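You operate a simulated robot arm through the tools that you are given. There is no shell and no other tool. Be economical: measure what you need, move in short steps, check, and stop when the job is done.

You run a simulated two-armed robot. Do the job below in one go: nothing can be reset, and whatever is moved stays where it is left.

Task
Hold the small yellow pail on the top of the near bench steady with one hand and put the yellow peg in it with the other. Take the brown boot and leave it on the top of the plain shut carton. Fetch the short teal duct and set it on the counter top before the green fence. Put the plain reducer on the shelf of the grey side table. Take the green magnet and put it in the inside of the square holder. Take the boot carton and put it on the shelf of the gauge table. Open the cleats drawer. Do these in any order. Set down upright: brown boot, short teal duct, plain reducer, green magnet, boot carton.

The check looks at the end state, three seconds after you hand in, the way a careful person would. Anything else that was tipped, shoved, dropped, spilled or broken makes it a failure.

Robot
Two 6-joint arms with two-finger grippers on one trunk, on a base that drives. Base frame: it is fixed to the floor where the robot stands at the start and does not move with it; the origin is under the middle of the robot, x ahead of it, y to its left, z up; the surface under the hand at the start is at about z = 82.6. Units: cm, degrees, N and s.
The left shoulder is at the start at [7, 17.6, 97.8], the right one opposite. With the tool pointing down near the work surface each hand reaches from about 46 to 80 cm from the robot's upright axis, wherever it stands, measured 20 degrees to its own side. Places, roughly: boot carton [-150, 200, 50]; brown boot (15x9x15 cm) [-30, 210, 90]; cleats drawer [740, -130, 60]; counter top before the green fence (34x20 cm) [-352, 232, 86]; green magnet [-125, 225, 100]; inside of the square holder (18x18 cm) [-286, 238, 88]; plain reducer (10x10x15 cm) [-60, 210, 100]; shelf of the gauge table [-480, 0, 30]; shelf of the grey side table [-480, 160, 30]; short teal duct (8x9x13 cm) [-20, 230, 100]; small yellow pail (14x14x12 cm) [80, -50, 90]; top of the plain shut carton [-40, 100, 40]; yellow peg (4x4x7 cm) [50, 10, 90]. Payload 2.45 kg a hand.
The tool frame of a hand sits at the grasp point between the pads (the TCP): z along the fingers, y along the line on which they close. The tips reach 2.6 cm beyond it. Largest opening 9.6 cm; the body of the gripper starts 6.9 cm behind the TCP.
Orientation is that of the tool frame in the base frame, as [roll, pitch, yaw] about the fixed x, y, z axes, in that order (R = Rz(yaw) Ry(pitch) Rx(roll)). With the fingers straight down and closing along the base's y, the tool's x points along the base's -x, its y along +y and its z along -z.

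Tools
- The arms move only by the tool play_rows. It takes "left_rows", "right_rows" or both (then of equal length, played together; a hand with none holds still); each is a list of rows, each an object (a shift or turn left out is 0, a gripper value left out holds the last) with "xyz": the shift along the tool's x, y, z in cm, a list of three; "rot": the turn, a rotation vector about the tool's x, y, z in degrees, a list of three. In form: [{"xyz": [tx, ty, tz], "rot": [rx, ry, rz]}, ...]. A call has 1 to 8 rows; each row is the pose to reach, as a shift and turn from the pose commanded when the call began, along the tool's axes at that moment. "left_hand" and "right_hand" are, for a hand that has rows, the opening, from 0 (shut) to 1 (fully open), set as the call begins (left out, the last holds). Rows are played at 5 a second. More than 5 cm and 8.6 degrees between two rows, or a gripper value outside its range, and nothing of the call is played. A pose out of reach is approached as far as the arm can. The call stops where the force on the tool passes 40 N (or 10 N more than at its start, if that is more) or the arm is blocked; 0.2 s more then pass. Each finger halts on what it meets, pressing with about 41 N; the grip force reading is that of the motor and also rises with nothing between the fingers. The clock runs only during rows and for 0.2 s after the last one: add rows that repeat a pose to give the fingers time. It gives the time, the measured TCP pose, the force on the tool (base axes), the opening and the grip force at its end, in the units of the frame above (readings bear some noise), with the torque about the TCP (base axes, N m) and any sound that the robot's microphone picked up, and new pictures: "views" is both (left out), scene, wrist or none (wrist: the cameras of the hands that moved).
- Cameras (640 x 400 px; columns grow to the right, rows downward): "scene" is now at [12.41, 3.17, 129.88]; the picture's right is [0.43, -0.90, -0.00], its down [-0.40, -0.19, -0.90] and it looks along [0.81, 0.39, -0.44] (base axes); focal length 214 px, centre (320, 200). "left" rides on the left gripper at [8.2, -0.3, -9.8] in its tool frame; the picture's right is [0.04, 1.00, 0.00], its down [-0.73, 0.03, -0.68] and it looks along [-0.68, 0.03, 0.73] (tool axes); focal length 256 px, centre (320, 200). "right" rides on the right gripper at [8.2, 0.3, -9.8] in its tool frame; the picture's right is [-0.04, 1.00, 0.00], its down [-0.73, -0.03, -0.68] and it looks along [-0.68, -0.03, 0.73] (tool axes); focal length 256 px, centre (320, 200). There is no depth. A picture from a camera that has moved, and an enlarged one, comes with that camera's place and axes in the base frame and with its lens. The place of the scene camera against the robot may be out by one fixed shift of up to 2.5 cm in any direction.
- lift_body(by): slides the trunk up (or, below 0, down) by that many cm; the arms and the scene camera ride with it, the base frame stays. It gives what a move gives, with no picture.
- roll_base(legs): drives the robot by 1 to 6 legs, each [ahead, left, turn to the left] in cm, cm and degrees, along the robot's own axes; the way and the turn of a leg run together, so that a leg with both is an arc; at most 150 cm and 180 degrees a leg. The arms and the cameras ride along, it lands a little off, and it stops where it bumps. It gives what a move gives, and a new picture of the scene camera.
- head_to(pan, tilt): turns the head with the scene camera to pan (to the left, within 86 degrees either way) and tilt (down, from -29 to 69), counted from straight ahead of the robot. It gives what a move gives, and a new picture of the scene camera.
- zoom(camera, box): a new picture of the part [left, top, right, bottom] of that camera's present view, enlarged. The clock stands still meanwhile.
- close_job(): hands the job in; it is judged then, once.

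Work in short steps. Places have to be worked out from the pictures, the camera data and where the tool is seen: move nearer, look again, correct. Check each grasp and each placing, and mend what went wrong. You have 196 turns and 260 pictures in all, those below and enlarged ones among them. Open the grippers and draw the arms clear of the work before you hand the job in, unless the task says otherwise; then end with one line.

The tools are called after "Call:" as name(argument=value, ...) on one line, values as JSON. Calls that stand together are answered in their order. play_rows: Moves the arms, as the interface text tells. Its arguments: {"type":"object","properties":{"left_rows":{"type":"array","items":{"type":"object","properties":{"xyz":{"type":"array","items":{"type":"number"}},"rot":{"type":"array","items":{"type":"number"}}}}},"left_hand":{"type":"number"},"right_rows":{"type":"array","items":{"type":"object","properties":{"xyz":{"type":"array","items":{"type":"number"}},"rot":{"type":"array","items":{"type":"number"}}}}},"right_hand":{"type":"number"},"views":{"type":"string","enum":["both","scene","wrist","none"]}},"required":[]} The other tools are called the same way: lift_body (by) slides the trunk up or down; roll_base (legs) drives the base; head_to (pan, tilt) turns the head that bears the scene camera; zoom (camera, box) takes an enlarged picture of a part of a camera's view; close_job () hands the job in.

At the start:

```text
t: 0.0
left_position: [52.89, 31.22, 114.92]
left_ee_rot: [-179.9, 0.0, 180.0]
left_ft_force: [1.2, -0.5, 0.0]
left_wrist_torque: [-0.01, 0.02, 0.03]
left_width: 9.59
left_finger_force: 0.0
right_position: [58.43, -27.16, 121.61]
right_ee_rot: [180.0, 0.1, 179.9]
right_ft_force: [-0.3, -0.7, 0.2]
right_wrist_torque: [0.01, 0.02, -0.02]
right_width: 9.59
right_finger_force: 0.0
trunk travel left (down, up): [-46.2, 37.8]
robot x, y, heading: [0.33, 0.03, -0.1]
head pan, tilt: [25.5, 26.2]
```

scene: 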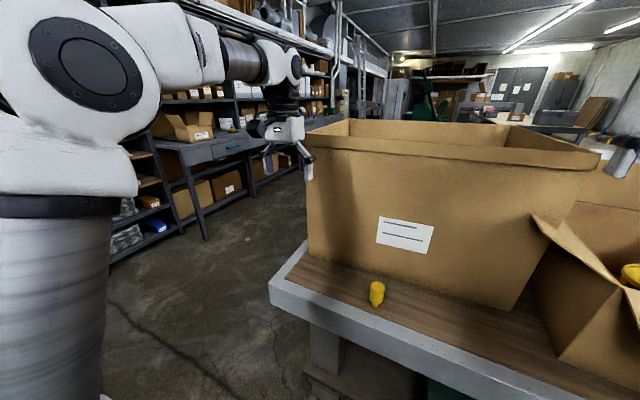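
right: 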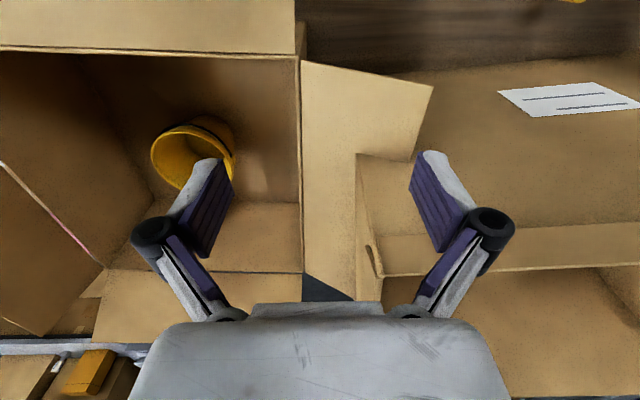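
left: 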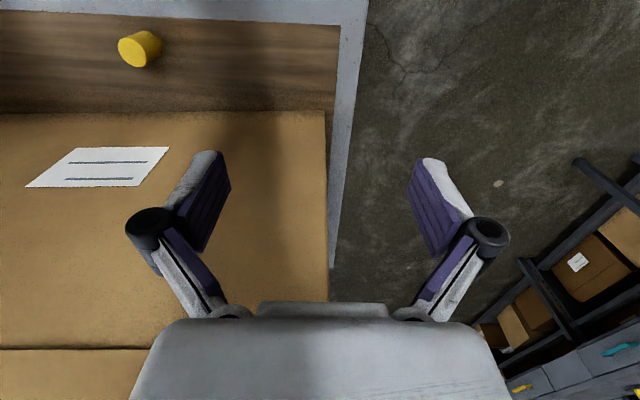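

I look at the near bench first: head straight ahead, tilted down.

Call:
head_to(pan=-25, tilt=35)

Call:
head_to(pan=80, tilt=20)

```text
t: 1.2
left_position: [52.82, 31.18, 114.94]
left_ee_rot: [-179.9, 0.0, -179.9]
left_ft_force: [-0.7, -1.5, -0.4]
left_wrist_torque: [-0.02, -0.03, 0.0]
left_width: 9.6
left_finger_force: 0.2
right_position: [58.45, -27.17, 121.57]
right_ee_rot: [179.9, 0.2, 180.0]
right_ft_force: [0.1, 0.2, 0.1]
right_wrist_torque: [-0.02, 0.03, 0.02]
right_width: 9.6
right_finger_force: 0.1
trunk travel left (down, up): [-46.2, 37.8]
robot x, y, heading: [-0.35, -0.22, -0.2]
head pan, tilt: [-25.0, 35.0]
camera scene: at [12.12, -4.5, 128.49], right [-0.42, -0.91, 0.0], down [-0.52, 0.24, -0.82], along [0.74, -0.35, -0.57], focal length 214 px, centre (320, 200)
```

scene: 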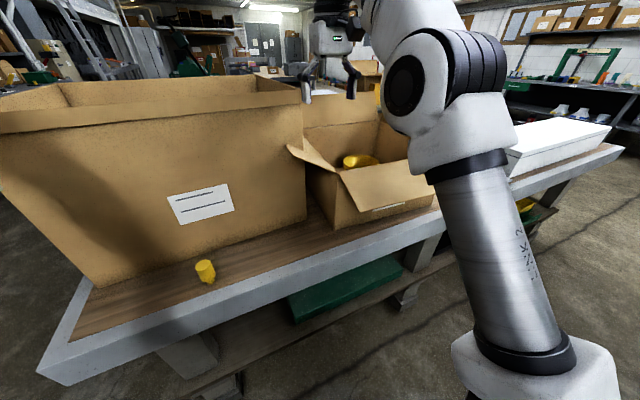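

```text
t: 3.0
left_position: [52.79, 31.2, 114.94]
left_ee_rot: [-179.8, 0.0, -179.9]
left_ft_force: [0.3, 0.3, -0.8]
left_wrist_torque: [0.0, 0.02, 0.02]
left_width: 9.59
left_finger_force: 0.0
right_position: [58.51, -27.18, 121.6]
right_ee_rot: [179.9, 0.1, -180.0]
right_ft_force: [-0.5, 0.1, 0.2]
right_wrist_torque: [0.0, 0.01, 0.0]
right_width: 9.6
right_finger_force: 0.1
trunk travel left (down, up): [-46.2, 37.8]
robot x, y, heading: [-0.22, 0.3, 0.0]
head pan, tilt: [80.0, 20.0]
camera scene: at [5.75, 8.38, 130.88], right [0.98, -0.17, 0.0], down [-0.06, -0.34, -0.94], along [0.16, 0.93, -0.34], focal length 214 px, centre (320, 200)
```

scene: 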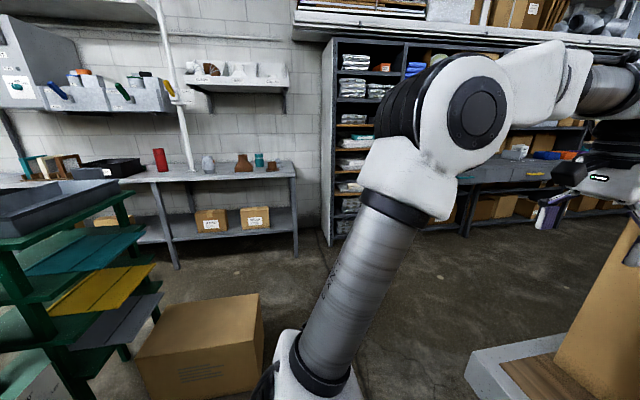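

The yellow peg seems to be near [54, 7.5, 86], with the big open box's front face near x=64. I move the left hand over the peg.

Call:
play_rows(left_rows=[{"xyz": [0, -4, 1.5]}, {"xyz": [0, -8, 3]}, {"xyz": [0, -12, 5]}, {"xyz": [0, -16, 7]}, {"xyz": [-0.5, -20, 8.5]}, {"xyz": [-0.5, -23.7, 10]}], views="wrist")

```text
t: 4.4
left_position: [53.43, 8.31, 105.91]
left_ee_rot: [-178.0, 0.4, -179.3]
left_ft_force: [0.3, 0.4, 0.2]
left_wrist_torque: [0.01, -0.02, -0.03]
left_width: 9.6
left_finger_force: 0.0
right_position: [58.29, -27.26, 121.63]
right_ee_rot: [-180.0, 0.1, -179.9]
right_ft_force: [0.0, 0.1, -0.6]
right_wrist_torque: [-0.02, -0.02, -0.01]
right_width: 9.59
right_finger_force: 0.1
trunk travel left (down, up): [-46.2, 37.8]
robot x, y, heading: [-0.21, -0.14, 0.1]
head pan, tilt: [80.0, 20.0]
camera left: at [45.28, 8.23, 115.6], right [-0.05, 1.0, -0.04], down [0.73, 0.06, 0.68], along [0.68, 0.01, -0.73], focal length 256 px, centre (320, 200)
```

left: 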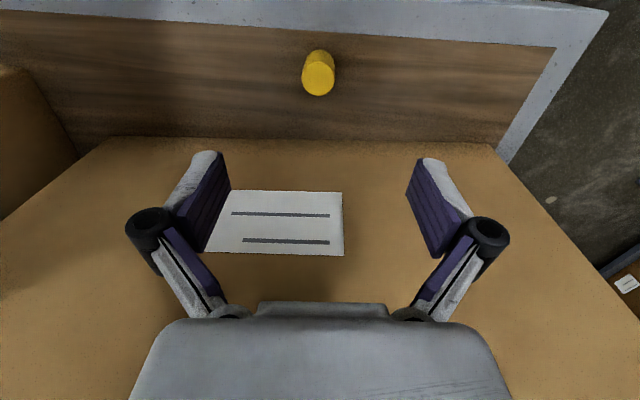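

The peg is straight below at about [53.4, 7.7]. I go down to z≈87.5.

Call:
play_rows(left_rows=[{"xyz": [0, 0, 4.5]}, {"xyz": [0, 0, 9]}, {"xyz": [0, 0, 13.5]}, {"xyz": [0, 0, 16]}, {"xyz": [0, 0, 17.5]}, {"xyz": [0, 0, 17.5]}], views="wrist")

```text
t: 5.8
left_position: [55.5, 11.24, 89.54]
left_ee_rot: [-175.6, 0.8, -177.5]
left_ft_force: [0.2, 0.1, -1.2]
left_wrist_torque: [0.0, 0.0, 0.03]
left_width: 9.6
left_finger_force: 0.1
left hand out of reach, approached as far as the arm can: row 2, 3, 4, 5, 6
right_position: [58.45, -27.25, 121.63]
right_ee_rot: [-180.0, 0.1, -180.0]
right_ft_force: [-0.2, 0.1, 0.0]
right_wrist_torque: [0.0, -0.03, 0.03]
right_width: 9.56
right_finger_force: 0.1
trunk travel left (down, up): [-46.2, 37.8]
robot x, y, heading: [-0.14, 0.28, -0.1]
head pan, tilt: [80.0, 20.0]
camera left: at [47.27, 11.25, 99.33], right [-0.08, 0.99, -0.07], down [0.72, 0.11, 0.69], along [0.69, 0.0, -0.72], focal length 256 px, centre (320, 200)
```

left: 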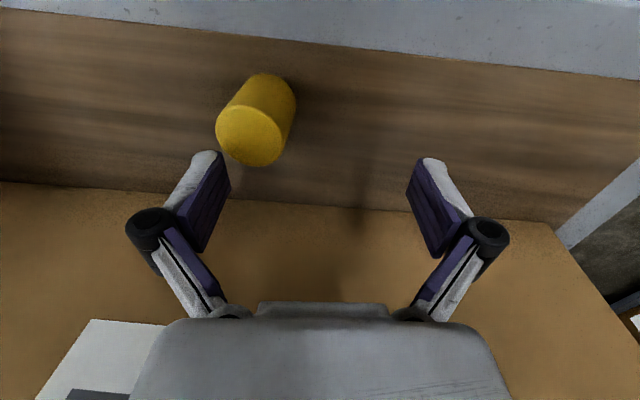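

That spot is too close in for the left hand, so I raise it again and then shift the base right and back a bit.

Call:
play_rows(left_rows=[{"xyz": [0, 0, -4.5]}, {"xyz": [0, 0, -9]}, {"xyz": [0, 0, -13.5]}, {"xyz": [0, 0, -17.5]}, {"xyz": [0, 0, -17.5]}], views="none")

Call:
roll_base(legs=[[-5, 0, 0], [0, -16, 0]])

```text
t: 7.0
left_position: [54.67, 9.59, 105.2]
left_ee_rot: [180.0, 0.0, -180.0]
left_ft_force: [-0.3, 0.6, -0.7]
left_wrist_torque: [-0.02, 0.03, 0.02]
left_width: 9.6
left_finger_force: 0.1
right_position: [58.61, -27.14, 121.53]
right_ee_rot: [-179.9, 0.2, -179.9]
right_ft_force: [0.0, 0.3, 0.3]
right_wrist_torque: [0.02, 0.03, -0.02]
right_width: 9.63
right_finger_force: 0.0
trunk travel left (down, up): [-46.2, 37.8]
robot x, y, heading: [0.0, 0.13, -0.1]
head pan, tilt: [80.0, 20.0]
```

```text
t: 8.9
left_position: [49.62, -6.41, 105.25]
left_ee_rot: [-179.9, 0.0, 179.9]
left_ft_force: [-0.4, 0.9, -0.9]
left_wrist_torque: [0.02, 0.01, 0.02]
left_width: 9.6
left_finger_force: 0.0
right_position: [53.46, -43.34, 121.61]
right_ee_rot: [180.0, 0.0, 179.8]
right_ft_force: [0.5, -1.5, 0.8]
right_wrist_torque: [0.03, 0.0, 0.03]
right_width: 9.61
right_finger_force: 0.0
trunk travel left (down, up): [-46.2, 37.8]
robot x, y, heading: [-4.89, -15.7, -0.3]
head pan, tilt: [80.0, 20.0]
camera scene: at [0.74, -7.69, 130.88], right [0.98, -0.17, 0.0], down [-0.06, -0.34, -0.94], along [0.16, 0.93, -0.34], focal length 214 px, centre (320, 200)
```

scene: 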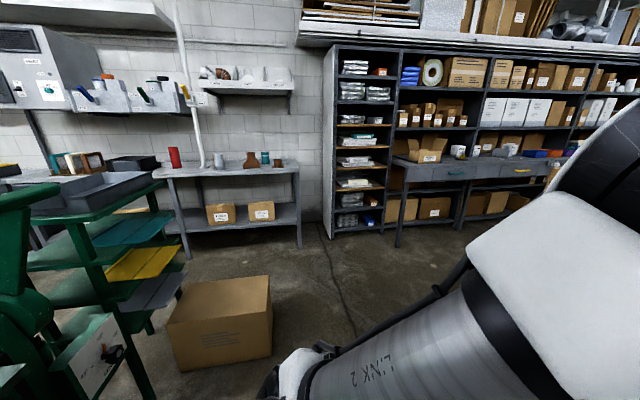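

The left hand is at [49.6, -6.4]. I move it to [53.4, 7.7] and go down to z≈88.

Call:
play_rows(left_rows=[{"xyz": [-1, 4.5, 0]}, {"xyz": [-2, 9, 0]}, {"xyz": [-3, 12, 2]}, {"xyz": [-3.8, 14.1, 5]}, {"xyz": [-3.8, 14.1, 5]}], views="wrist")

```text
t: 10.2
left_position: [53.23, 7.6, 100.27]
left_ee_rot: [-179.8, 0.1, 179.9]
left_ft_force: [0.0, 0.3, -0.3]
left_wrist_torque: [0.05, 0.01, 0.02]
left_width: 9.58
left_finger_force: 0.0
right_position: [53.39, -43.31, 121.66]
right_ee_rot: [-180.0, 0.1, 179.8]
right_ft_force: [0.0, -0.1, 0.1]
right_wrist_torque: [0.0, -0.05, -0.04]
right_width: 9.6
right_finger_force: 0.0
trunk travel left (down, up): [-46.2, 37.8]
robot x, y, heading: [-4.84, -16.09, 0.0]
head pan, tilt: [80.0, 20.0]
camera left: at [45.19, 7.32, 110.07], right [-0.04, 1.0, 0.0], down [0.73, 0.03, 0.68], along [0.68, 0.03, -0.73], focal length 256 px, centre (320, 200)
```

left: 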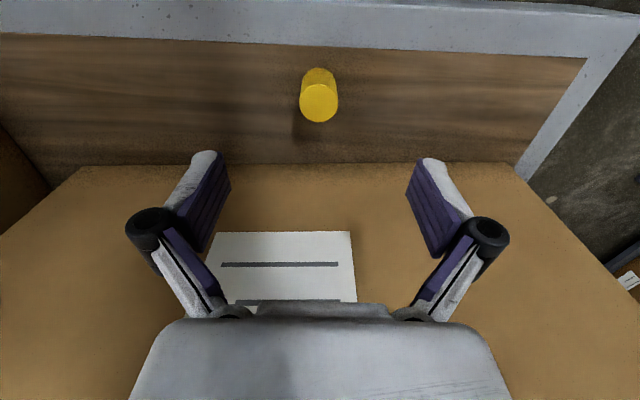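

It lines up, so I go down 12.5 cm and then close.

Call:
play_rows(left_rows=[{"xyz": [-0.2, 0, 4.5]}, {"xyz": [-0.2, 0, 9]}, {"xyz": [-0.2, 0, 12.7]}, {"xyz": [-0.2, 0, 12.7]}], views="none")

Call:
play_rows(left_rows=[{"xyz": [0, 0, 0]}, {"xyz": [0, 0, 0]}, {"xyz": [0, 0, 0]}], left_hand=0, views="wrist")

```text
t: 11.2
left_position: [53.45, 7.57, 87.45]
left_ee_rot: [-180.0, 0.0, 179.9]
left_ft_force: [-0.1, -0.8, 0.0]
left_wrist_torque: [-0.04, -0.02, -0.03]
left_width: 9.62
left_finger_force: 0.0
right_position: [53.4, -43.16, 121.52]
right_ee_rot: [-180.0, 0.1, -180.0]
right_ft_force: [-0.6, -0.8, -0.2]
right_wrist_torque: [-0.02, -0.01, -0.02]
right_width: 9.6
right_finger_force: 0.1
trunk travel left (down, up): [-46.2, 37.8]
robot x, y, heading: [-4.79, -16.21, -0.2]
head pan, tilt: [80.0, 20.0]
```

```text
t: 11.9
left_position: [53.56, 7.62, 87.44]
left_ee_rot: [-179.9, 0.0, -180.0]
left_ft_force: [-0.4, -0.3, 1.0]
left_wrist_torque: [0.01, -0.02, 0.0]
left_width: 3.24
left_finger_force: 41.3
right_position: [53.34, -43.26, 121.68]
right_ee_rot: [180.0, 0.1, 180.0]
right_ft_force: [0.0, -0.6, 0.2]
right_wrist_torque: [0.01, 0.01, -0.03]
right_width: 9.61
right_finger_force: 0.0
trunk travel left (down, up): [-46.2, 37.8]
robot x, y, heading: [-4.98, -16.05, 0.1]
head pan, tilt: [80.0, 20.0]
camera left: at [45.48, 7.36, 97.28], right [-0.04, 1.0, 0.0], down [0.73, 0.03, 0.68], along [0.68, 0.03, -0.73], focal length 256 px, centre (320, 200)
```

left: 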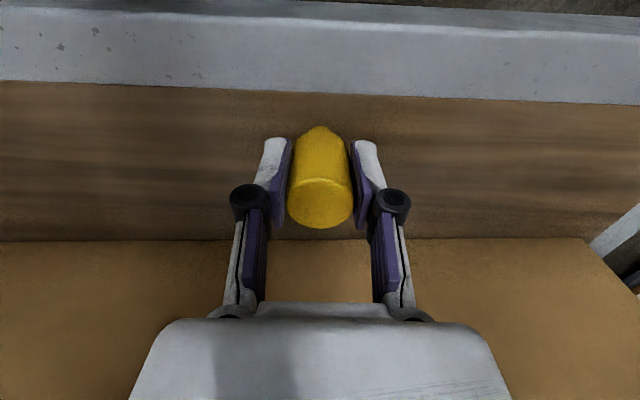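

The peg is gripped (3.2 cm). I lift it high before moving sideways.

Call:
play_rows(left_rows=[{"xyz": [0, 0, -5]}, {"xyz": [0, 0, -10]}, {"xyz": [0, 0, -15]}, {"xyz": [0, 0, -20]}, {"xyz": [0, 0, -25]}, {"xyz": [0, 0, -30]}, {"xyz": [0, 0, -35]}, {"xyz": [0, 0, -37.5]}], views="none")

Call:
head_to(pan=-15, tilt=40)

```text
t: 13.8
left_position: [51.73, 7.77, 123.09]
left_ee_rot: [-179.8, 0.2, 179.8]
left_ft_force: [-0.2, 0.3, -0.6]
left_wrist_torque: [-0.01, -0.04, -0.01]
left_width: 3.25
left_finger_force: 40.9
left hand out of reach, approached as far as the arm can: row 7, 8
right_position: [53.18, -43.27, 121.72]
right_ee_rot: [179.9, 0.1, 180.0]
right_ft_force: [-0.3, 0.0, 0.7]
right_wrist_torque: [-0.02, 0.0, 0.0]
right_width: 9.59
right_finger_force: 0.1
trunk travel left (down, up): [-46.2, 37.8]
robot x, y, heading: [-5.0, -15.72, 0.1]
head pan, tilt: [80.0, 20.0]
```

```text
t: 15.5
left_position: [52.05, 7.8, 122.97]
left_ee_rot: [-180.0, 0.0, 180.0]
left_ft_force: [0.2, -0.4, -0.4]
left_wrist_torque: [0.03, -0.02, -0.01]
left_width: 3.25
left_finger_force: 41.0
right_position: [53.42, -43.31, 121.51]
right_ee_rot: [180.0, 0.1, 179.9]
right_ft_force: [-0.3, 0.0, 0.6]
right_wrist_torque: [0.02, -0.03, 0.0]
right_width: 9.61
right_finger_force: 0.0
trunk travel left (down, up): [-46.2, 37.8]
robot x, y, heading: [-4.86, -16.04, 0.3]
head pan, tilt: [-15.0, 40.0]
camera scene: at [7.35, -18.98, 127.73], right [-0.26, -0.97, 0.0], down [-0.62, 0.17, -0.77], along [0.74, -0.2, -0.64], focal length 214 px, centre (320, 200)
```

scene: 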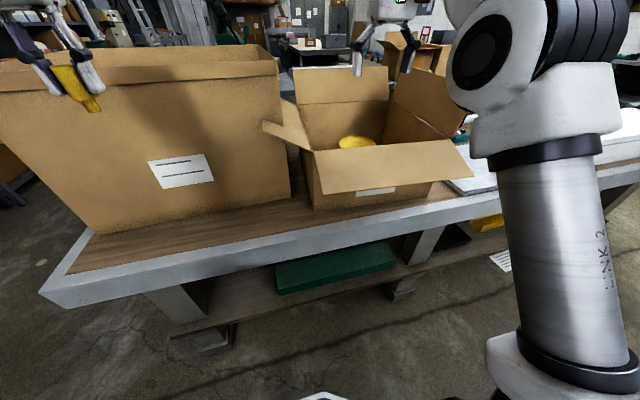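

The carton's flaps reach about z=115. I lift the trunk a bit for clearance, then shift right to centre on the carton.

Call:
lift_body(by=8)

Call:
roll_base(legs=[[0, -28, 0]])

```text
t: 16.6
left_position: [52.03, 7.77, 130.94]
left_ee_rot: [-179.9, 0.1, 180.0]
left_ft_force: [-0.1, -1.3, -0.2]
left_wrist_torque: [-0.02, -0.01, -0.02]
left_width: 3.27
left_finger_force: 41.6
right_position: [53.61, -43.3, 129.56]
right_ee_rot: [-180.0, 0.1, 180.0]
right_ft_force: [1.1, 0.2, 0.3]
right_wrist_torque: [0.01, 0.02, 0.0]
right_width: 9.6
right_finger_force: 0.1
trunk travel left (down, up): [-54.2, 29.8]
robot x, y, heading: [-4.49, -15.93, 0.1]
head pan, tilt: [-15.0, 40.0]
```

```text
t: 18.6
left_position: [51.89, -19.94, 130.88]
left_ee_rot: [-179.8, 0.1, 179.8]
left_ft_force: [0.0, 0.7, 0.2]
left_wrist_torque: [-0.01, 0.01, 0.01]
left_width: 3.27
left_finger_force: 40.9
right_position: [53.25, -70.97, 129.53]
right_ee_rot: [-180.0, 0.1, 179.8]
right_ft_force: [0.1, -0.1, 0.6]
right_wrist_torque: [0.0, -0.04, 0.02]
right_width: 9.62
right_finger_force: 0.1
trunk travel left (down, up): [-54.2, 29.8]
robot x, y, heading: [-5.23, -43.86, -0.3]
head pan, tilt: [-15.0, 40.0]
camera scene: at [7.28, -46.66, 135.74], right [-0.26, -0.96, 0.0], down [-0.62, 0.17, -0.77], along [0.74, -0.2, -0.64], focal length 214 px, centre (320, 200)
```

scene: 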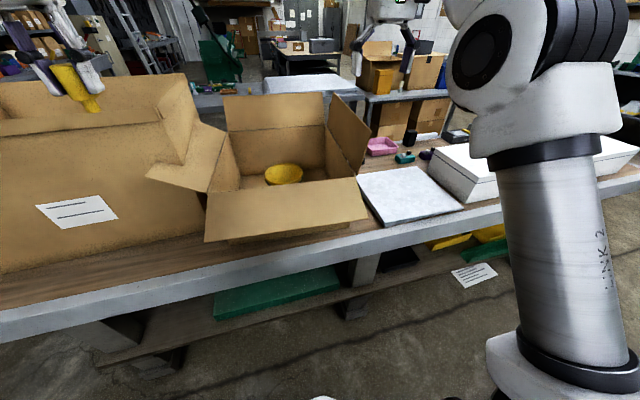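

I bring the right hand over the carton to look down into it.

Call:
play_rows(right_rows=[{"xyz": [-2, 4, 0]}, {"xyz": [-4, 8, 0]}, {"xyz": [-6, 12, 0]}, {"xyz": [-8, 15, 0]}, {"xyz": [-8, 15, 0]}], views="both")

```text
t: 19.8
left_position: [51.87, -19.99, 131.05]
left_ee_rot: [-179.8, 0.1, 179.8]
left_ft_force: [-0.4, 0.4, -0.2]
left_wrist_torque: [0.04, 0.0, 0.04]
left_width: 3.24
left_finger_force: 41.5
right_position: [56.02, -58.91, 126.08]
right_ee_rot: [180.0, 0.2, 179.8]
right_ft_force: [0.4, -0.8, -0.2]
right_wrist_torque: [0.01, 0.0, 0.0]
right_width: 9.6
right_finger_force: 0.2
right hand out of reach, approached as far as the arm can: row 1, 2, 3, 4, 5
trunk travel left (down, up): [-54.2, 29.8]
robot x, y, heading: [-5.03, -43.71, -0.1]
head pan, tilt: [-15.0, 40.0]
camera scene: at [7.29, -46.72, 135.73], right [-0.26, -0.96, 0.0], down [-0.62, 0.17, -0.77], along [0.74, -0.2, -0.64], focal length 214 px, centre (320, 200)
camera right: at [47.89, -58.51, 136.1], right [0.04, 1.0, 0.0], down [0.73, -0.03, 0.68], along [0.68, -0.03, -0.73], focal length 256 px, centre (320, 200)
```

scene: 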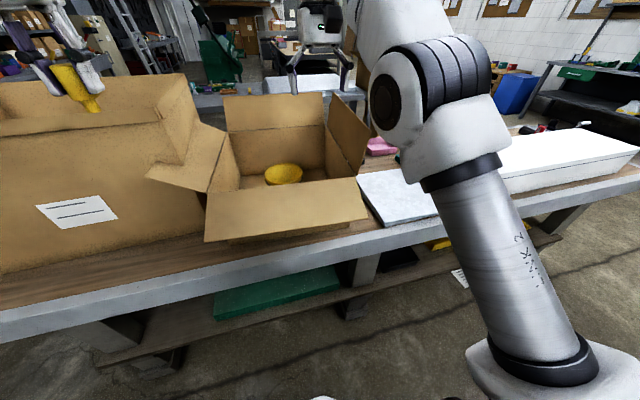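
right: 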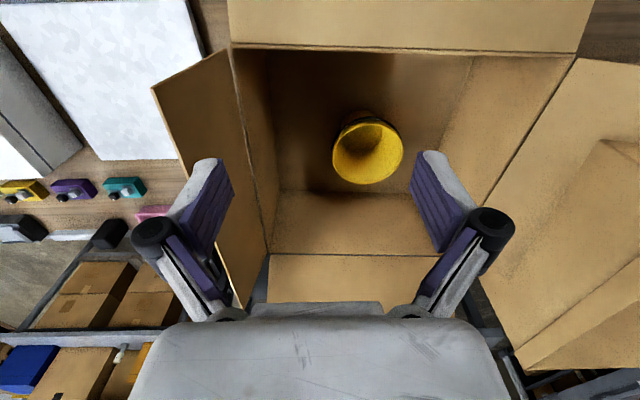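

The pail is at about [74.3, -50.7] with its rim near z=95. The carton floor spans x 55–93 and y -69 to -31, with walls up to z≈104. I move the base closer so both hands reach.

Call:
roll_base(legs=[[11, -6, 0]])

Call:
lift_body(by=-6)

Call:
head_to(pan=0, tilt=40)

```text
t: 21.0
left_position: [62.8, -25.95, 130.98]
left_ee_rot: [-179.9, 0.2, 179.8]
left_ft_force: [-0.1, -0.1, -0.1]
left_wrist_torque: [0.04, -0.03, 0.0]
left_width: 3.28
left_finger_force: 40.8
right_position: [67.0, -64.79, 126.42]
right_ee_rot: [-180.0, 0.3, 179.8]
right_ft_force: [0.2, -0.6, -0.2]
right_wrist_torque: [0.03, 0.02, -0.03]
right_width: 9.6
right_finger_force: 0.1
trunk travel left (down, up): [-54.2, 29.8]
robot x, y, heading: [5.92, -49.67, 0.2]
head pan, tilt: [-15.0, 40.0]
camera scene: at [18.14, -52.68, 135.75], right [-0.26, -0.97, 0.0], down [-0.62, 0.17, -0.77], along [0.74, -0.2, -0.64], focal length 214 px, centre (320, 200)
```

scene: 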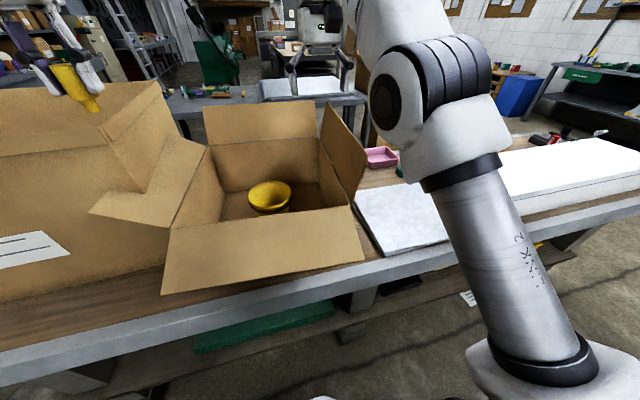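

```text
t: 22.0
left_position: [62.88, -26.02, 125.09]
left_ee_rot: [-179.8, 0.2, 179.9]
left_ft_force: [-0.5, 0.3, -0.5]
left_wrist_torque: [0.01, -0.01, 0.03]
left_width: 3.26
left_finger_force: 40.8
right_position: [66.91, -64.75, 120.29]
right_ee_rot: [179.9, 0.2, 179.8]
right_ft_force: [0.8, -0.7, 0.1]
right_wrist_torque: [0.0, 0.0, -0.04]
right_width: 9.59
right_finger_force: 0.1
trunk travel left (down, up): [-48.2, 35.8]
robot x, y, heading: [5.88, -49.57, -0.1]
head pan, tilt: [-15.0, 40.0]
```

```text
t: 22.8
left_position: [62.91, -25.97, 125.01]
left_ee_rot: [-179.9, 0.1, 179.8]
left_ft_force: [-0.2, 0.0, -1.0]
left_wrist_torque: [0.0, -0.01, -0.04]
left_width: 3.24
left_finger_force: 41.0
right_position: [67.12, -64.8, 120.16]
right_ee_rot: [180.0, 0.2, 179.8]
right_ft_force: [0.9, -1.2, -0.6]
right_wrist_torque: [0.0, 0.02, 0.02]
right_width: 9.6
right_finger_force: 0.0
trunk travel left (down, up): [-48.2, 35.8]
robot x, y, heading: [5.85, -49.69, -0.4]
head pan, tilt: [0.0, 40.0]
camera scene: at [18.51, -50.5, 129.73], right [0.0, -1.0, 0.0], down [-0.64, 0.0, -0.77], along [0.77, 0.0, -0.64], focal length 214 px, centre (320, 200)
```

scene: 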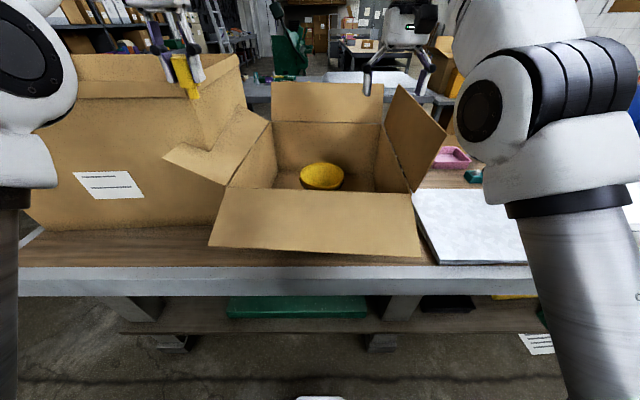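

The scene camera agrees: rim centre ≈[73.5–74, -50.8]. I bring the right hand over the right rim, leaned outward 12°, with the opening reduced.

Call:
play_rows(right_rows=[{"xyz": [-1.8, 2, 3], "rot": [-3, 0, 0]}, {"xyz": [-3.5, 4, 6], "rot": [-6, 0, 0]}, {"xyz": [-5.2, 6, 9], "rot": [-9, 0, 0]}, {"xyz": [-6.9, 7.5, 12], "rot": [-12, 0, 0]}, {"xyz": [-6.9, 7.5, 12], "rot": [-12, 0, 0]}], right_hand=0.6, views="both")

```text
t: 24.0
left_position: [62.79, -25.92, 125.1]
left_ee_rot: [-179.9, 0.2, 180.0]
left_ft_force: [-0.4, 0.8, -0.6]
left_wrist_torque: [0.01, -0.06, 0.01]
left_width: 3.24
left_finger_force: 41.1
right_position: [73.92, -57.06, 108.23]
right_ee_rot: [168.0, 0.4, 179.8]
right_ft_force: [0.1, 0.7, 0.4]
right_wrist_torque: [-0.02, -0.01, -0.01]
right_width: 5.76
right_finger_force: 0.1
trunk travel left (down, up): [-48.2, 35.8]
robot x, y, heading: [5.73, -49.53, -0.1]
head pan, tilt: [0.0, 40.0]
camera scene: at [18.38, -50.5, 129.75], right [0.0, -1.0, 0.0], down [-0.64, 0.0, -0.77], along [0.77, 0.0, -0.64], focal length 214 px, centre (320, 200)
camera right: at [65.64, -58.97, 117.91], right [0.04, 0.98, 0.21], down [0.73, -0.17, 0.66], along [0.68, 0.12, -0.72], focal length 256 px, centre (320, 200)
```

scene: 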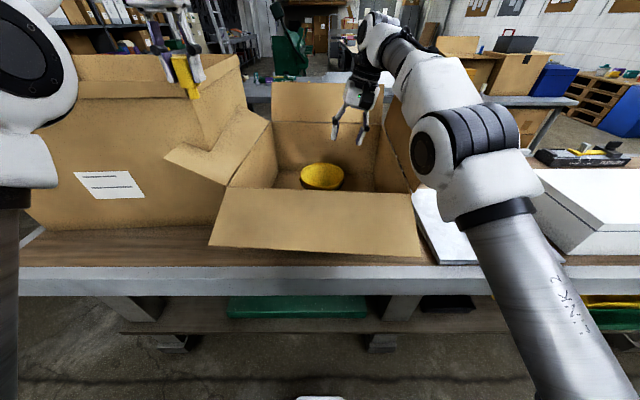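
right: 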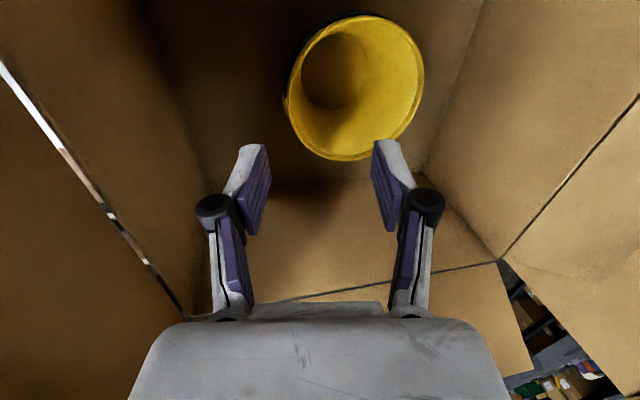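

Rim centre measured at [74.5, -50.9, ~94], radius ~6.8. I lower the right hand to straddle the right rim at [74.3, -57.6].

Call:
play_rows(right_rows=[{"xyz": [-0.2, -1.2, 4.2]}, {"xyz": [-0.4, -2.4, 8.4]}, {"xyz": [-0.4, -3, 11]}, {"xyz": [-0.4, -3, 11]}], views="both")

```text
t: 25.0
left_position: [62.91, -26.03, 125.04]
left_ee_rot: [-179.9, 0.1, 179.9]
left_ft_force: [-0.5, -0.2, 0.4]
left_wrist_torque: [-0.01, 0.0, -0.01]
left_width: 3.25
left_finger_force: 40.5
right_position: [74.52, -57.98, 97.0]
right_ee_rot: [168.0, 0.2, 179.9]
right_ft_force: [0.0, 0.0, 0.4]
right_wrist_torque: [-0.01, -0.01, 0.0]
right_width: 5.78
right_finger_force: 0.0
trunk travel left (down, up): [-48.2, 35.8]
robot x, y, heading: [6.04, -49.21, 0.0]
head pan, tilt: [0.0, 40.0]
camera scene: at [18.47, -50.49, 129.74], right [0.0, -1.0, 0.0], down [-0.64, 0.0, -0.77], along [0.77, 0.0, -0.64], focal length 214 px, centre (320, 200)
camera right: at [66.11, -59.74, 106.6], right [0.04, 0.98, 0.21], down [0.73, -0.17, 0.66], along [0.68, 0.12, -0.72], focal length 256 px, centre (320, 200)
```

scene: 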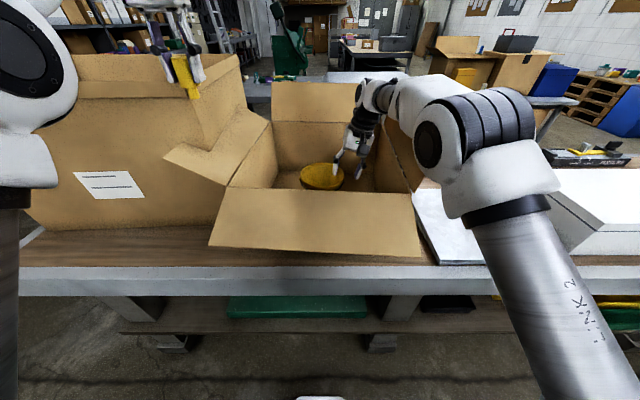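
right: 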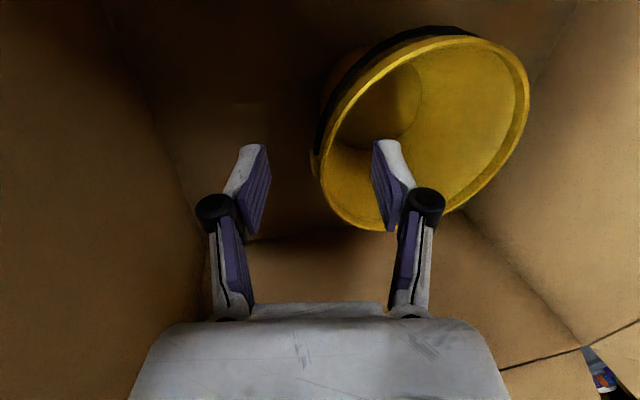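

The fingers straddle the wall well. I lower 3.3 cm more and close.

Call:
play_rows(right_rows=[{"xyz": [0, -0.3, 1.7]}, {"xyz": [0, -0.4, 3.4]}, {"xyz": [0, -0.4, 3.4]}], views="none")

Call:
play_rows(right_rows=[{"xyz": [0, 0, 0]}, {"xyz": [0, 0, 0]}, {"xyz": [0, 0, 0]}], right_hand=0, views="both")

```text
t: 25.8
left_position: [62.98, -25.94, 125.03]
left_ee_rot: [-180.0, 0.1, 179.8]
left_ft_force: [-0.9, -0.3, 0.0]
left_wrist_torque: [-0.02, -0.04, 0.0]
left_width: 3.23
left_finger_force: 41.1
right_position: [74.38, -57.66, 93.44]
right_ee_rot: [168.0, 0.2, 179.8]
right_ft_force: [0.6, 0.0, 0.8]
right_wrist_torque: [0.01, 0.0, -0.03]
right_width: 5.77
right_finger_force: 0.1
trunk travel left (down, up): [-48.2, 35.8]
robot x, y, heading: [5.45, -49.8, 0.2]
head pan, tilt: [0.0, 40.0]
```

```text
t: 26.6
left_position: [62.68, -25.99, 124.93]
left_ee_rot: [-179.9, 0.1, 179.9]
left_ft_force: [-0.2, 0.0, -0.8]
left_wrist_torque: [0.0, 0.0, 0.0]
left_width: 3.24
left_finger_force: 41.1
right_position: [74.32, -57.63, 93.67]
right_ee_rot: [168.0, 0.4, 179.8]
right_ft_force: [2.2, 1.1, 10.3]
right_wrist_torque: [0.6, 0.12, -0.11]
right_width: 0.6
right_finger_force: 31.6
trunk travel left (down, up): [-48.2, 35.8]
robot x, y, heading: [5.75, -50.21, 0.1]
head pan, tilt: [0.0, 40.0]
camera scene: at [18.39, -50.45, 129.76], right [0.0, -1.0, 0.0], down [-0.64, 0.0, -0.77], along [0.77, 0.0, -0.64], focal length 214 px, centre (320, 200)
camera right: at [66.13, -59.33, 103.32], right [0.04, 0.98, 0.21], down [0.73, -0.17, 0.66], along [0.68, 0.12, -0.72], focal length 256 px, centre (320, 200)
```

scene: 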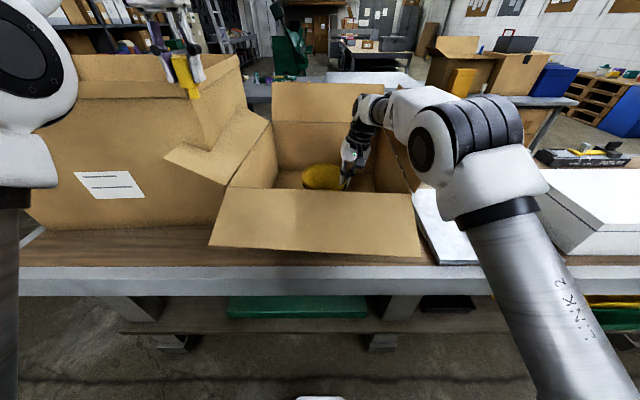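
right: 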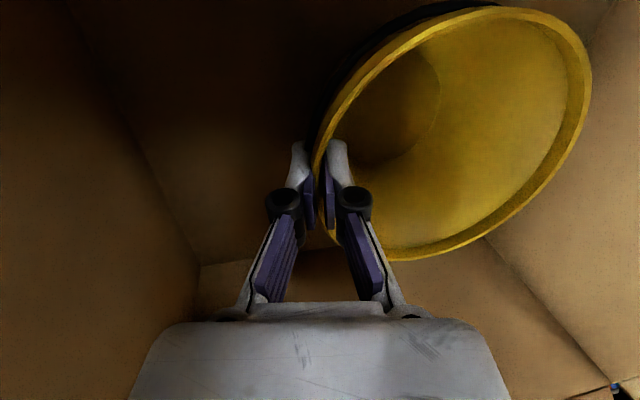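

The rim is gripped (0.6 cm). I zoom in to check that the pail is still upright.

Call:
zoom(camera="scene", box=[240, 120, 420, 232])

```text
3.56 times, centred on (330, 176) of scene
camera zoom: at [18.39, -50.45, 129.76], right [0.0, -1.0, 0.0], down [-0.64, 0.0, -0.77], along [0.77, 0.0, -0.64], focal length 763 px, centre (284, 285)
```

zoom: 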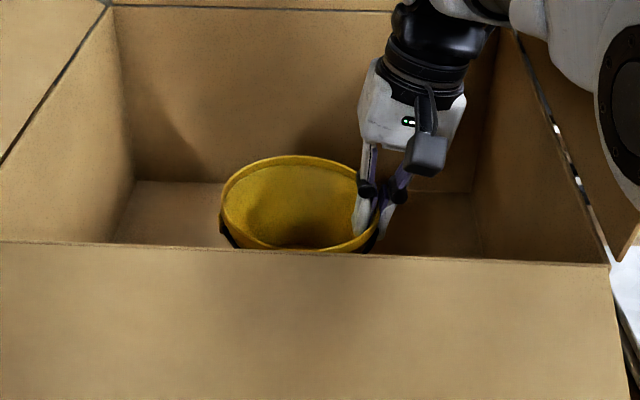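

The pail is upright and held. I bring the left hand over with a 90° yaw so its body is slim next to the right gripper.

Call:
play_rows(left_rows=[{"xyz": [-1, -1.8, 0], "rot": [0, 0, 8]}, {"xyz": [-2, -3.5, 0], "rot": [0, 0, 16]}, {"xyz": [-3, -5.3, 0], "rot": [0, 0, 24]}, {"xyz": [-4, -7, 0], "rot": [0, 0, 32]}, {"xyz": [-5, -8.8, 0], "rot": [0, 0, 40]}, {"xyz": [-6, -10.5, 0], "rot": [0, 0, 48]}, {"xyz": [-7, -12.2, 0], "rot": [0, 0, 56]}, {"xyz": [-8.2, -14, 0], "rot": [0, 0, 64]}], views="scene")

```text
t: 28.4
left_position: [64.63, -38.61, 121.09]
left_ee_rot: [179.9, 0.2, 115.8]
left_ft_force: [-1.2, -0.3, -0.6]
left_wrist_torque: [0.0, 0.01, 0.0]
left_width: 3.29
left_finger_force: 41.3
left hand out of reach, approached as far as the arm can: row 1, 2, 3, 4, 5, 6, 7, 8
right_position: [74.24, -57.7, 93.53]
right_ee_rot: [168.0, 0.3, 179.9]
right_ft_force: [-0.6, 0.0, 6.9]
right_wrist_torque: [0.08, 0.37, 0.03]
right_width: 0.58
right_finger_force: 31.8
trunk travel left (down, up): [-48.2, 35.8]
robot x, y, heading: [5.83, -49.62, -0.1]
head pan, tilt: [0.0, 40.0]
camera scene: at [18.39, -50.54, 129.74], right [0.0, -1.0, 0.0], down [-0.64, 0.0, -0.77], along [0.77, 0.0, -0.64], focal length 214 px, centre (320, 200)
```

scene: 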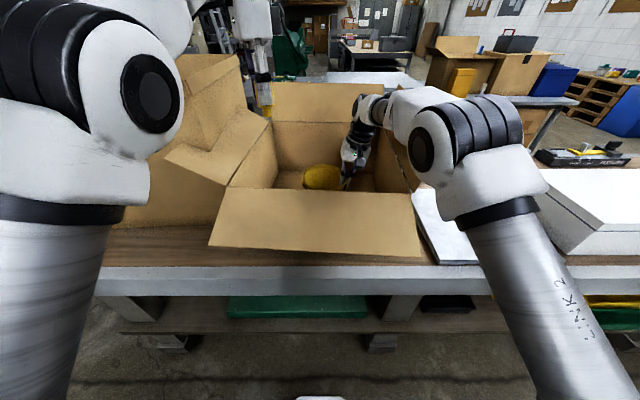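

The left hand is inside the carton outline. I move it above the pail interior and finish the yaw.

Call:
play_rows(left_rows=[{"xyz": [-2, 0.6, 3], "rot": [0, 0, 6]}, {"xyz": [-5, 1.5, 5], "rot": [0, 0, 12]}, {"xyz": [-8.5, 2.5, 7], "rot": [0, 0, 18]}, {"xyz": [-11.5, 3.5, 8.5], "rot": [0, 0, 24]}, {"xyz": [-14.1, 4.2, 9], "rot": [0, 0, 26]}, {"xyz": [-14.1, 4.2, 9], "rot": [0, 0, 26]}], views="both")

```text
t: 29.8
left_position: [70.33, -46.7, 110.51]
left_ee_rot: [179.8, 0.0, 89.8]
left_ft_force: [0.1, 0.2, -0.5]
left_wrist_torque: [0.0, 0.01, 0.0]
left_width: 3.26
left_finger_force: 40.9
left hand out of reach, approached as far as the arm can: row 3, 4, 5, 6
right_position: [74.44, -57.67, 93.57]
right_ee_rot: [168.0, 0.3, 179.7]
right_ft_force: [1.5, -1.3, 4.7]
right_wrist_torque: [0.0, 0.06, -0.01]
right_width: 0.62
right_finger_force: 31.6
trunk travel left (down, up): [-48.2, 35.8]
robot x, y, heading: [5.7, -49.79, 0.0]
head pan, tilt: [0.0, 40.0]
camera scene: at [18.43, -50.53, 129.74], right [0.0, -1.0, 0.0], down [-0.64, 0.0, -0.77], along [0.77, 0.0, -0.64], focal length 214 px, centre (320, 200)
camera left: at [70.05, -38.55, 120.44], right [1.0, 0.04, 0.0], down [0.02, -0.73, 0.68], along [0.03, -0.68, -0.73], focal length 256 px, centre (320, 200)
```

scene: 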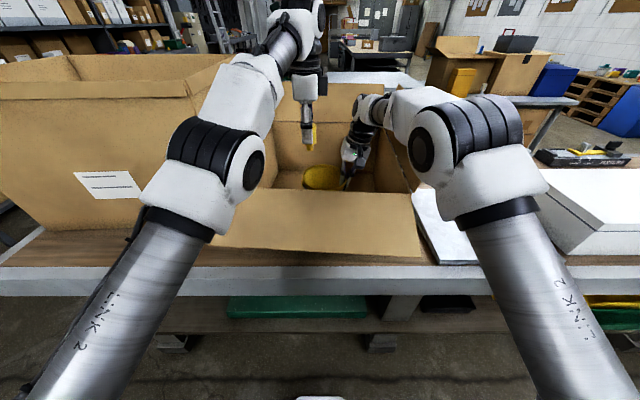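
left: 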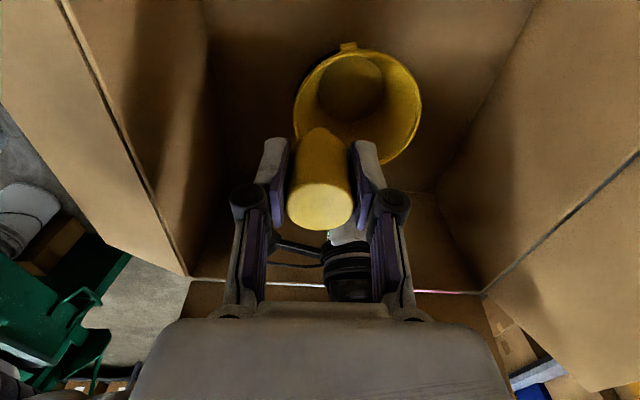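

I lower vertically first (more reach lower down), then shift over the pail centre.

Call:
play_rows(left_rows=[{"xyz": [0, 0, 4]}, {"xyz": [-0.8, 1.2, 7]}, {"xyz": [-1.7, 2.5, 9]}, {"xyz": [-2.6, 3.7, 10]}, {"xyz": [-2.6, 3.7, 10]}], views="both")

```text
t: 31.0
left_position: [73.85, -49.12, 100.38]
left_ee_rot: [179.8, 0.0, 89.9]
left_ft_force: [-1.2, -0.1, -0.8]
left_wrist_torque: [0.01, -0.02, 0.0]
left_width: 3.25
left_finger_force: 40.9
left hand out of reach, approached as far as the arm can: row 1, 4, 5
right_position: [74.46, -57.63, 93.38]
right_ee_rot: [168.1, 0.2, 179.9]
right_ft_force: [-0.6, -0.1, 3.9]
right_wrist_torque: [0.03, 0.09, -0.04]
right_width: 0.59
right_finger_force: 32.1
trunk travel left (down, up): [-48.2, 35.8]
robot x, y, heading: [5.87, -49.77, -0.1]
head pan, tilt: [0.0, 40.0]
camera scene: at [18.47, -50.48, 129.73], right [0.0, -1.0, 0.0], down [-0.64, 0.0, -0.77], along [0.77, 0.0, -0.64], focal length 214 px, centre (320, 200)
camera left: at [73.58, -40.83, 110.23], right [1.0, 0.04, 0.0], down [0.03, -0.73, 0.68], along [0.03, -0.68, -0.73], focal length 256 px, centre (320, 200)
```

scene: 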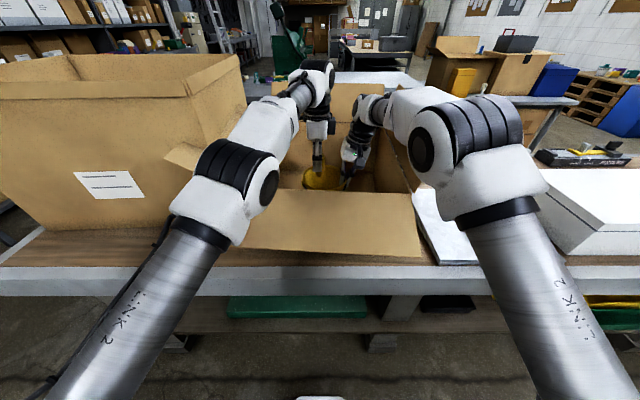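
left: 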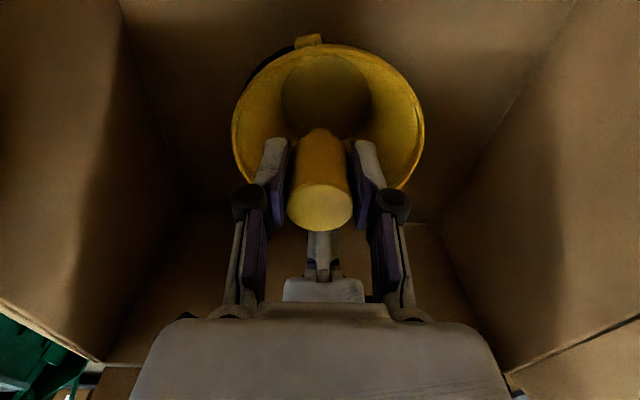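

The peg is over the pail mouth. I lower 8 cm to inside the pail.

Call:
play_rows(left_rows=[{"xyz": [-0.3, 0.2, 3]}, {"xyz": [-0.4, 0.2, 6]}, {"xyz": [-0.5, 0.2, 8]}, {"xyz": [-0.5, 0.2, 8]}], views="both")

```text
t: 32.0
left_position: [74.07, -49.54, 92.41]
left_ee_rot: [179.7, 0.0, 89.8]
left_ft_force: [0.8, -0.5, -1.0]
left_wrist_torque: [0.0, -0.03, -0.02]
left_width: 3.24
left_finger_force: 41.1
right_position: [74.41, -57.71, 93.49]
right_ee_rot: [168.0, 0.3, 179.7]
right_ft_force: [0.3, 0.2, 0.8]
right_wrist_torque: [0.05, 0.11, -0.02]
right_width: 0.59
right_finger_force: 31.6
trunk travel left (down, up): [-48.2, 35.8]
robot x, y, heading: [6.23, -49.5, -0.1]
head pan, tilt: [0.0, 40.0]
camera scene: at [18.49, -50.49, 129.73], right [0.0, -1.0, 0.0], down [-0.64, 0.0, -0.77], along [0.77, 0.0, -0.64], focal length 214 px, centre (320, 200)
camera left: at [73.81, -41.33, 102.22], right [1.0, 0.04, 0.0], down [0.03, -0.73, 0.68], along [0.03, -0.68, -0.73], focal length 256 px, centre (320, 200)
```

scene: 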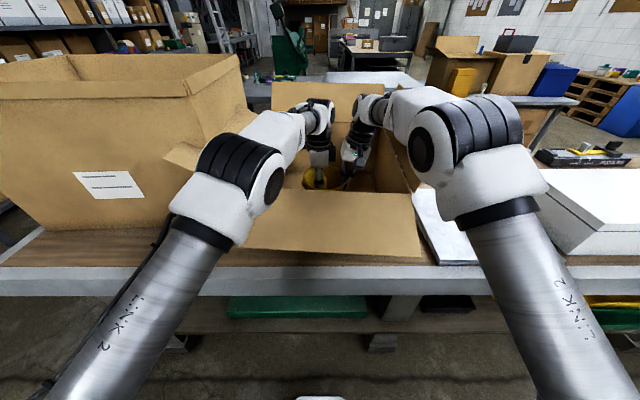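
left: 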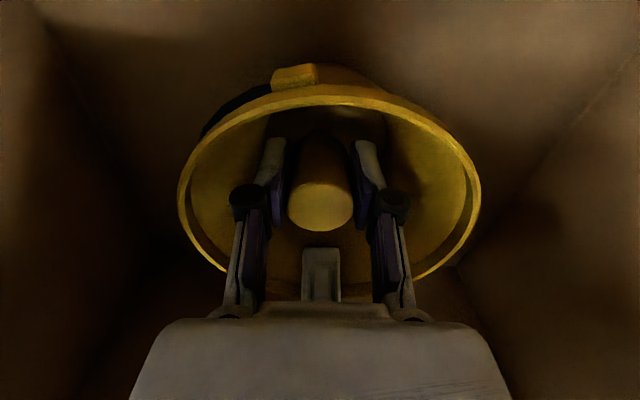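

The peg is well inside the pail. I open slightly to release, then raise the hand.

Call:
play_rows(left_rows=[{"xyz": [0, 0, 0]}, {"xyz": [0, 0, 0]}], left_hand=0.48, views="none")

Call:
play_rows(left_rows=[{"xyz": [0, 0, -4]}, {"xyz": [0, 0, -8]}, {"xyz": [2, -2, -12]}, {"xyz": [4, -4, -16]}, {"xyz": [4, -4, -16]}], views="wrist")

```text
t: 32.6
left_position: [74.1, -49.65, 92.39]
left_ee_rot: [179.8, 0.1, 89.9]
left_ft_force: [0.8, -0.5, -0.2]
left_wrist_torque: [-0.02, -0.03, 0.0]
left_width: 4.63
left_finger_force: 0.1
right_position: [74.41, -57.66, 93.41]
right_ee_rot: [168.0, 0.2, 179.7]
right_ft_force: [-1.2, 0.6, 0.1]
right_wrist_torque: [0.02, 0.1, -0.01]
right_width: 0.59
right_finger_force: 31.8
trunk travel left (down, up): [-48.2, 35.8]
robot x, y, heading: [5.62, -49.53, -0.2]
head pan, tilt: [0.0, 40.0]
```

```text
t: 33.8
left_position: [70.02, -45.66, 108.46]
left_ee_rot: [179.9, 0.1, 89.8]
left_ft_force: [0.0, 0.0, -0.1]
left_wrist_torque: [0.0, 0.0, 0.02]
left_width: 4.6
left_finger_force: 0.1
left hand out of reach, approached as far as the arm can: row 2
right_position: [74.39, -57.76, 93.5]
right_ee_rot: [168.0, 0.2, 179.8]
right_ft_force: [-0.5, -0.7, 1.9]
right_wrist_torque: [0.0, 0.23, 0.02]
right_width: 0.6
right_finger_force: 32.0
trunk travel left (down, up): [-48.2, 35.8]
robot x, y, heading: [5.92, -49.79, -0.2]
head pan, tilt: [0.0, 40.0]
camera left: at [69.78, -37.39, 118.23], right [1.0, 0.04, 0.0], down [0.03, -0.73, 0.68], along [0.03, -0.68, -0.73], focal length 256 px, centre (320, 200)
```

left: 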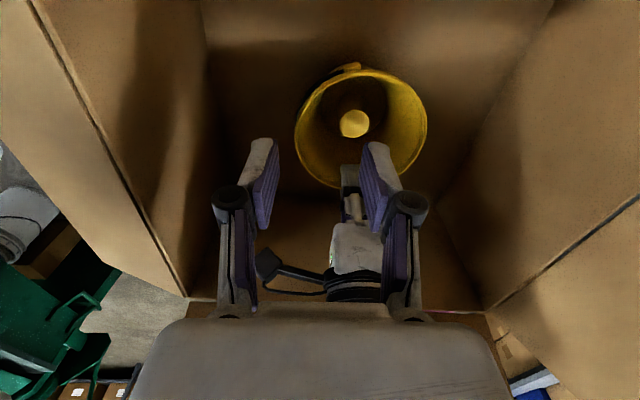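

The peg stands in the pail. I release the pail with the right hand and withdraw along its tool axis.

Call:
play_rows(right_rows=[{"xyz": [0, 0, 0]}, {"xyz": [0, 0, 0]}], right_hand=0.55, views="none")

Call:
play_rows(right_rows=[{"xyz": [0, 0, -4]}, {"xyz": [0, 0, -8]}, {"xyz": [1, 1.5, -12]}, {"xyz": [2, 3, -16], "rot": [4, 0, 0]}, {"xyz": [3, 4, -20], "rot": [8, 0, 0]}, {"xyz": [4, 5, -24], "rot": [12, 0, 0]}, {"xyz": [6, 5, -27], "rot": [12, 0, 0]}], views="both")

```text
t: 34.4
left_position: [70.1, -45.63, 108.37]
left_ee_rot: [179.7, 0.1, 89.9]
left_ft_force: [0.3, 0.1, 0.0]
left_wrist_torque: [-0.03, -0.02, 0.02]
left_width: 4.62
left_finger_force: 0.2
right_position: [74.37, -57.63, 93.48]
right_ee_rot: [168.0, 0.2, 179.9]
right_ft_force: [0.0, 0.8, -0.6]
right_wrist_torque: [-0.02, -0.04, 0.03]
right_width: 5.27
right_finger_force: 0.0
trunk travel left (down, up): [-48.2, 35.8]
robot x, y, heading: [5.81, -49.85, -0.2]
head pan, tilt: [0.0, 40.0]
```

```text
t: 36.0
left_position: [70.19, -45.64, 108.3]
left_ee_rot: [179.9, 0.1, 89.8]
left_ft_force: [-0.6, -0.2, 0.3]
left_wrist_torque: [0.04, 0.03, 0.01]
left_width: 4.57
left_finger_force: 0.2
right_position: [66.35, -59.34, 119.51]
right_ee_rot: [180.0, 0.1, 179.8]
right_ft_force: [0.1, 0.0, -0.1]
right_wrist_torque: [0.03, 0.01, 0.0]
right_width: 5.28
right_finger_force: 0.0
right hand out of reach, approached as far as the arm can: row 5, 6, 7
trunk travel left (down, up): [-48.2, 35.8]
robot x, y, heading: [6.25, -49.5, -0.1]
head pan, tilt: [0.0, 40.0]
camera scene: at [18.55, -50.58, 129.72], right [0.0, -1.0, 0.0], down [-0.64, 0.0, -0.77], along [0.77, 0.0, -0.64], focal length 214 px, centre (320, 200)
camera right: at [58.18, -59.04, 129.4], right [0.04, 1.0, 0.0], down [0.73, -0.03, 0.68], along [0.68, -0.03, -0.73], focal length 256 px, centre (320, 200)
```

scene: 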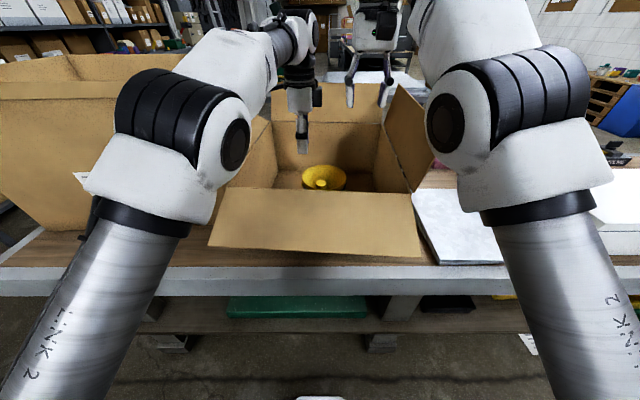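
right: 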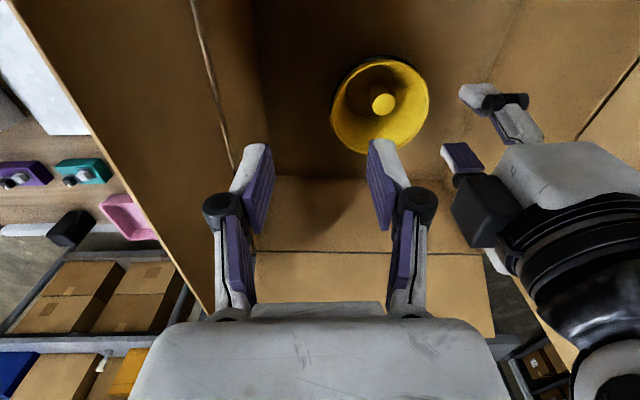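

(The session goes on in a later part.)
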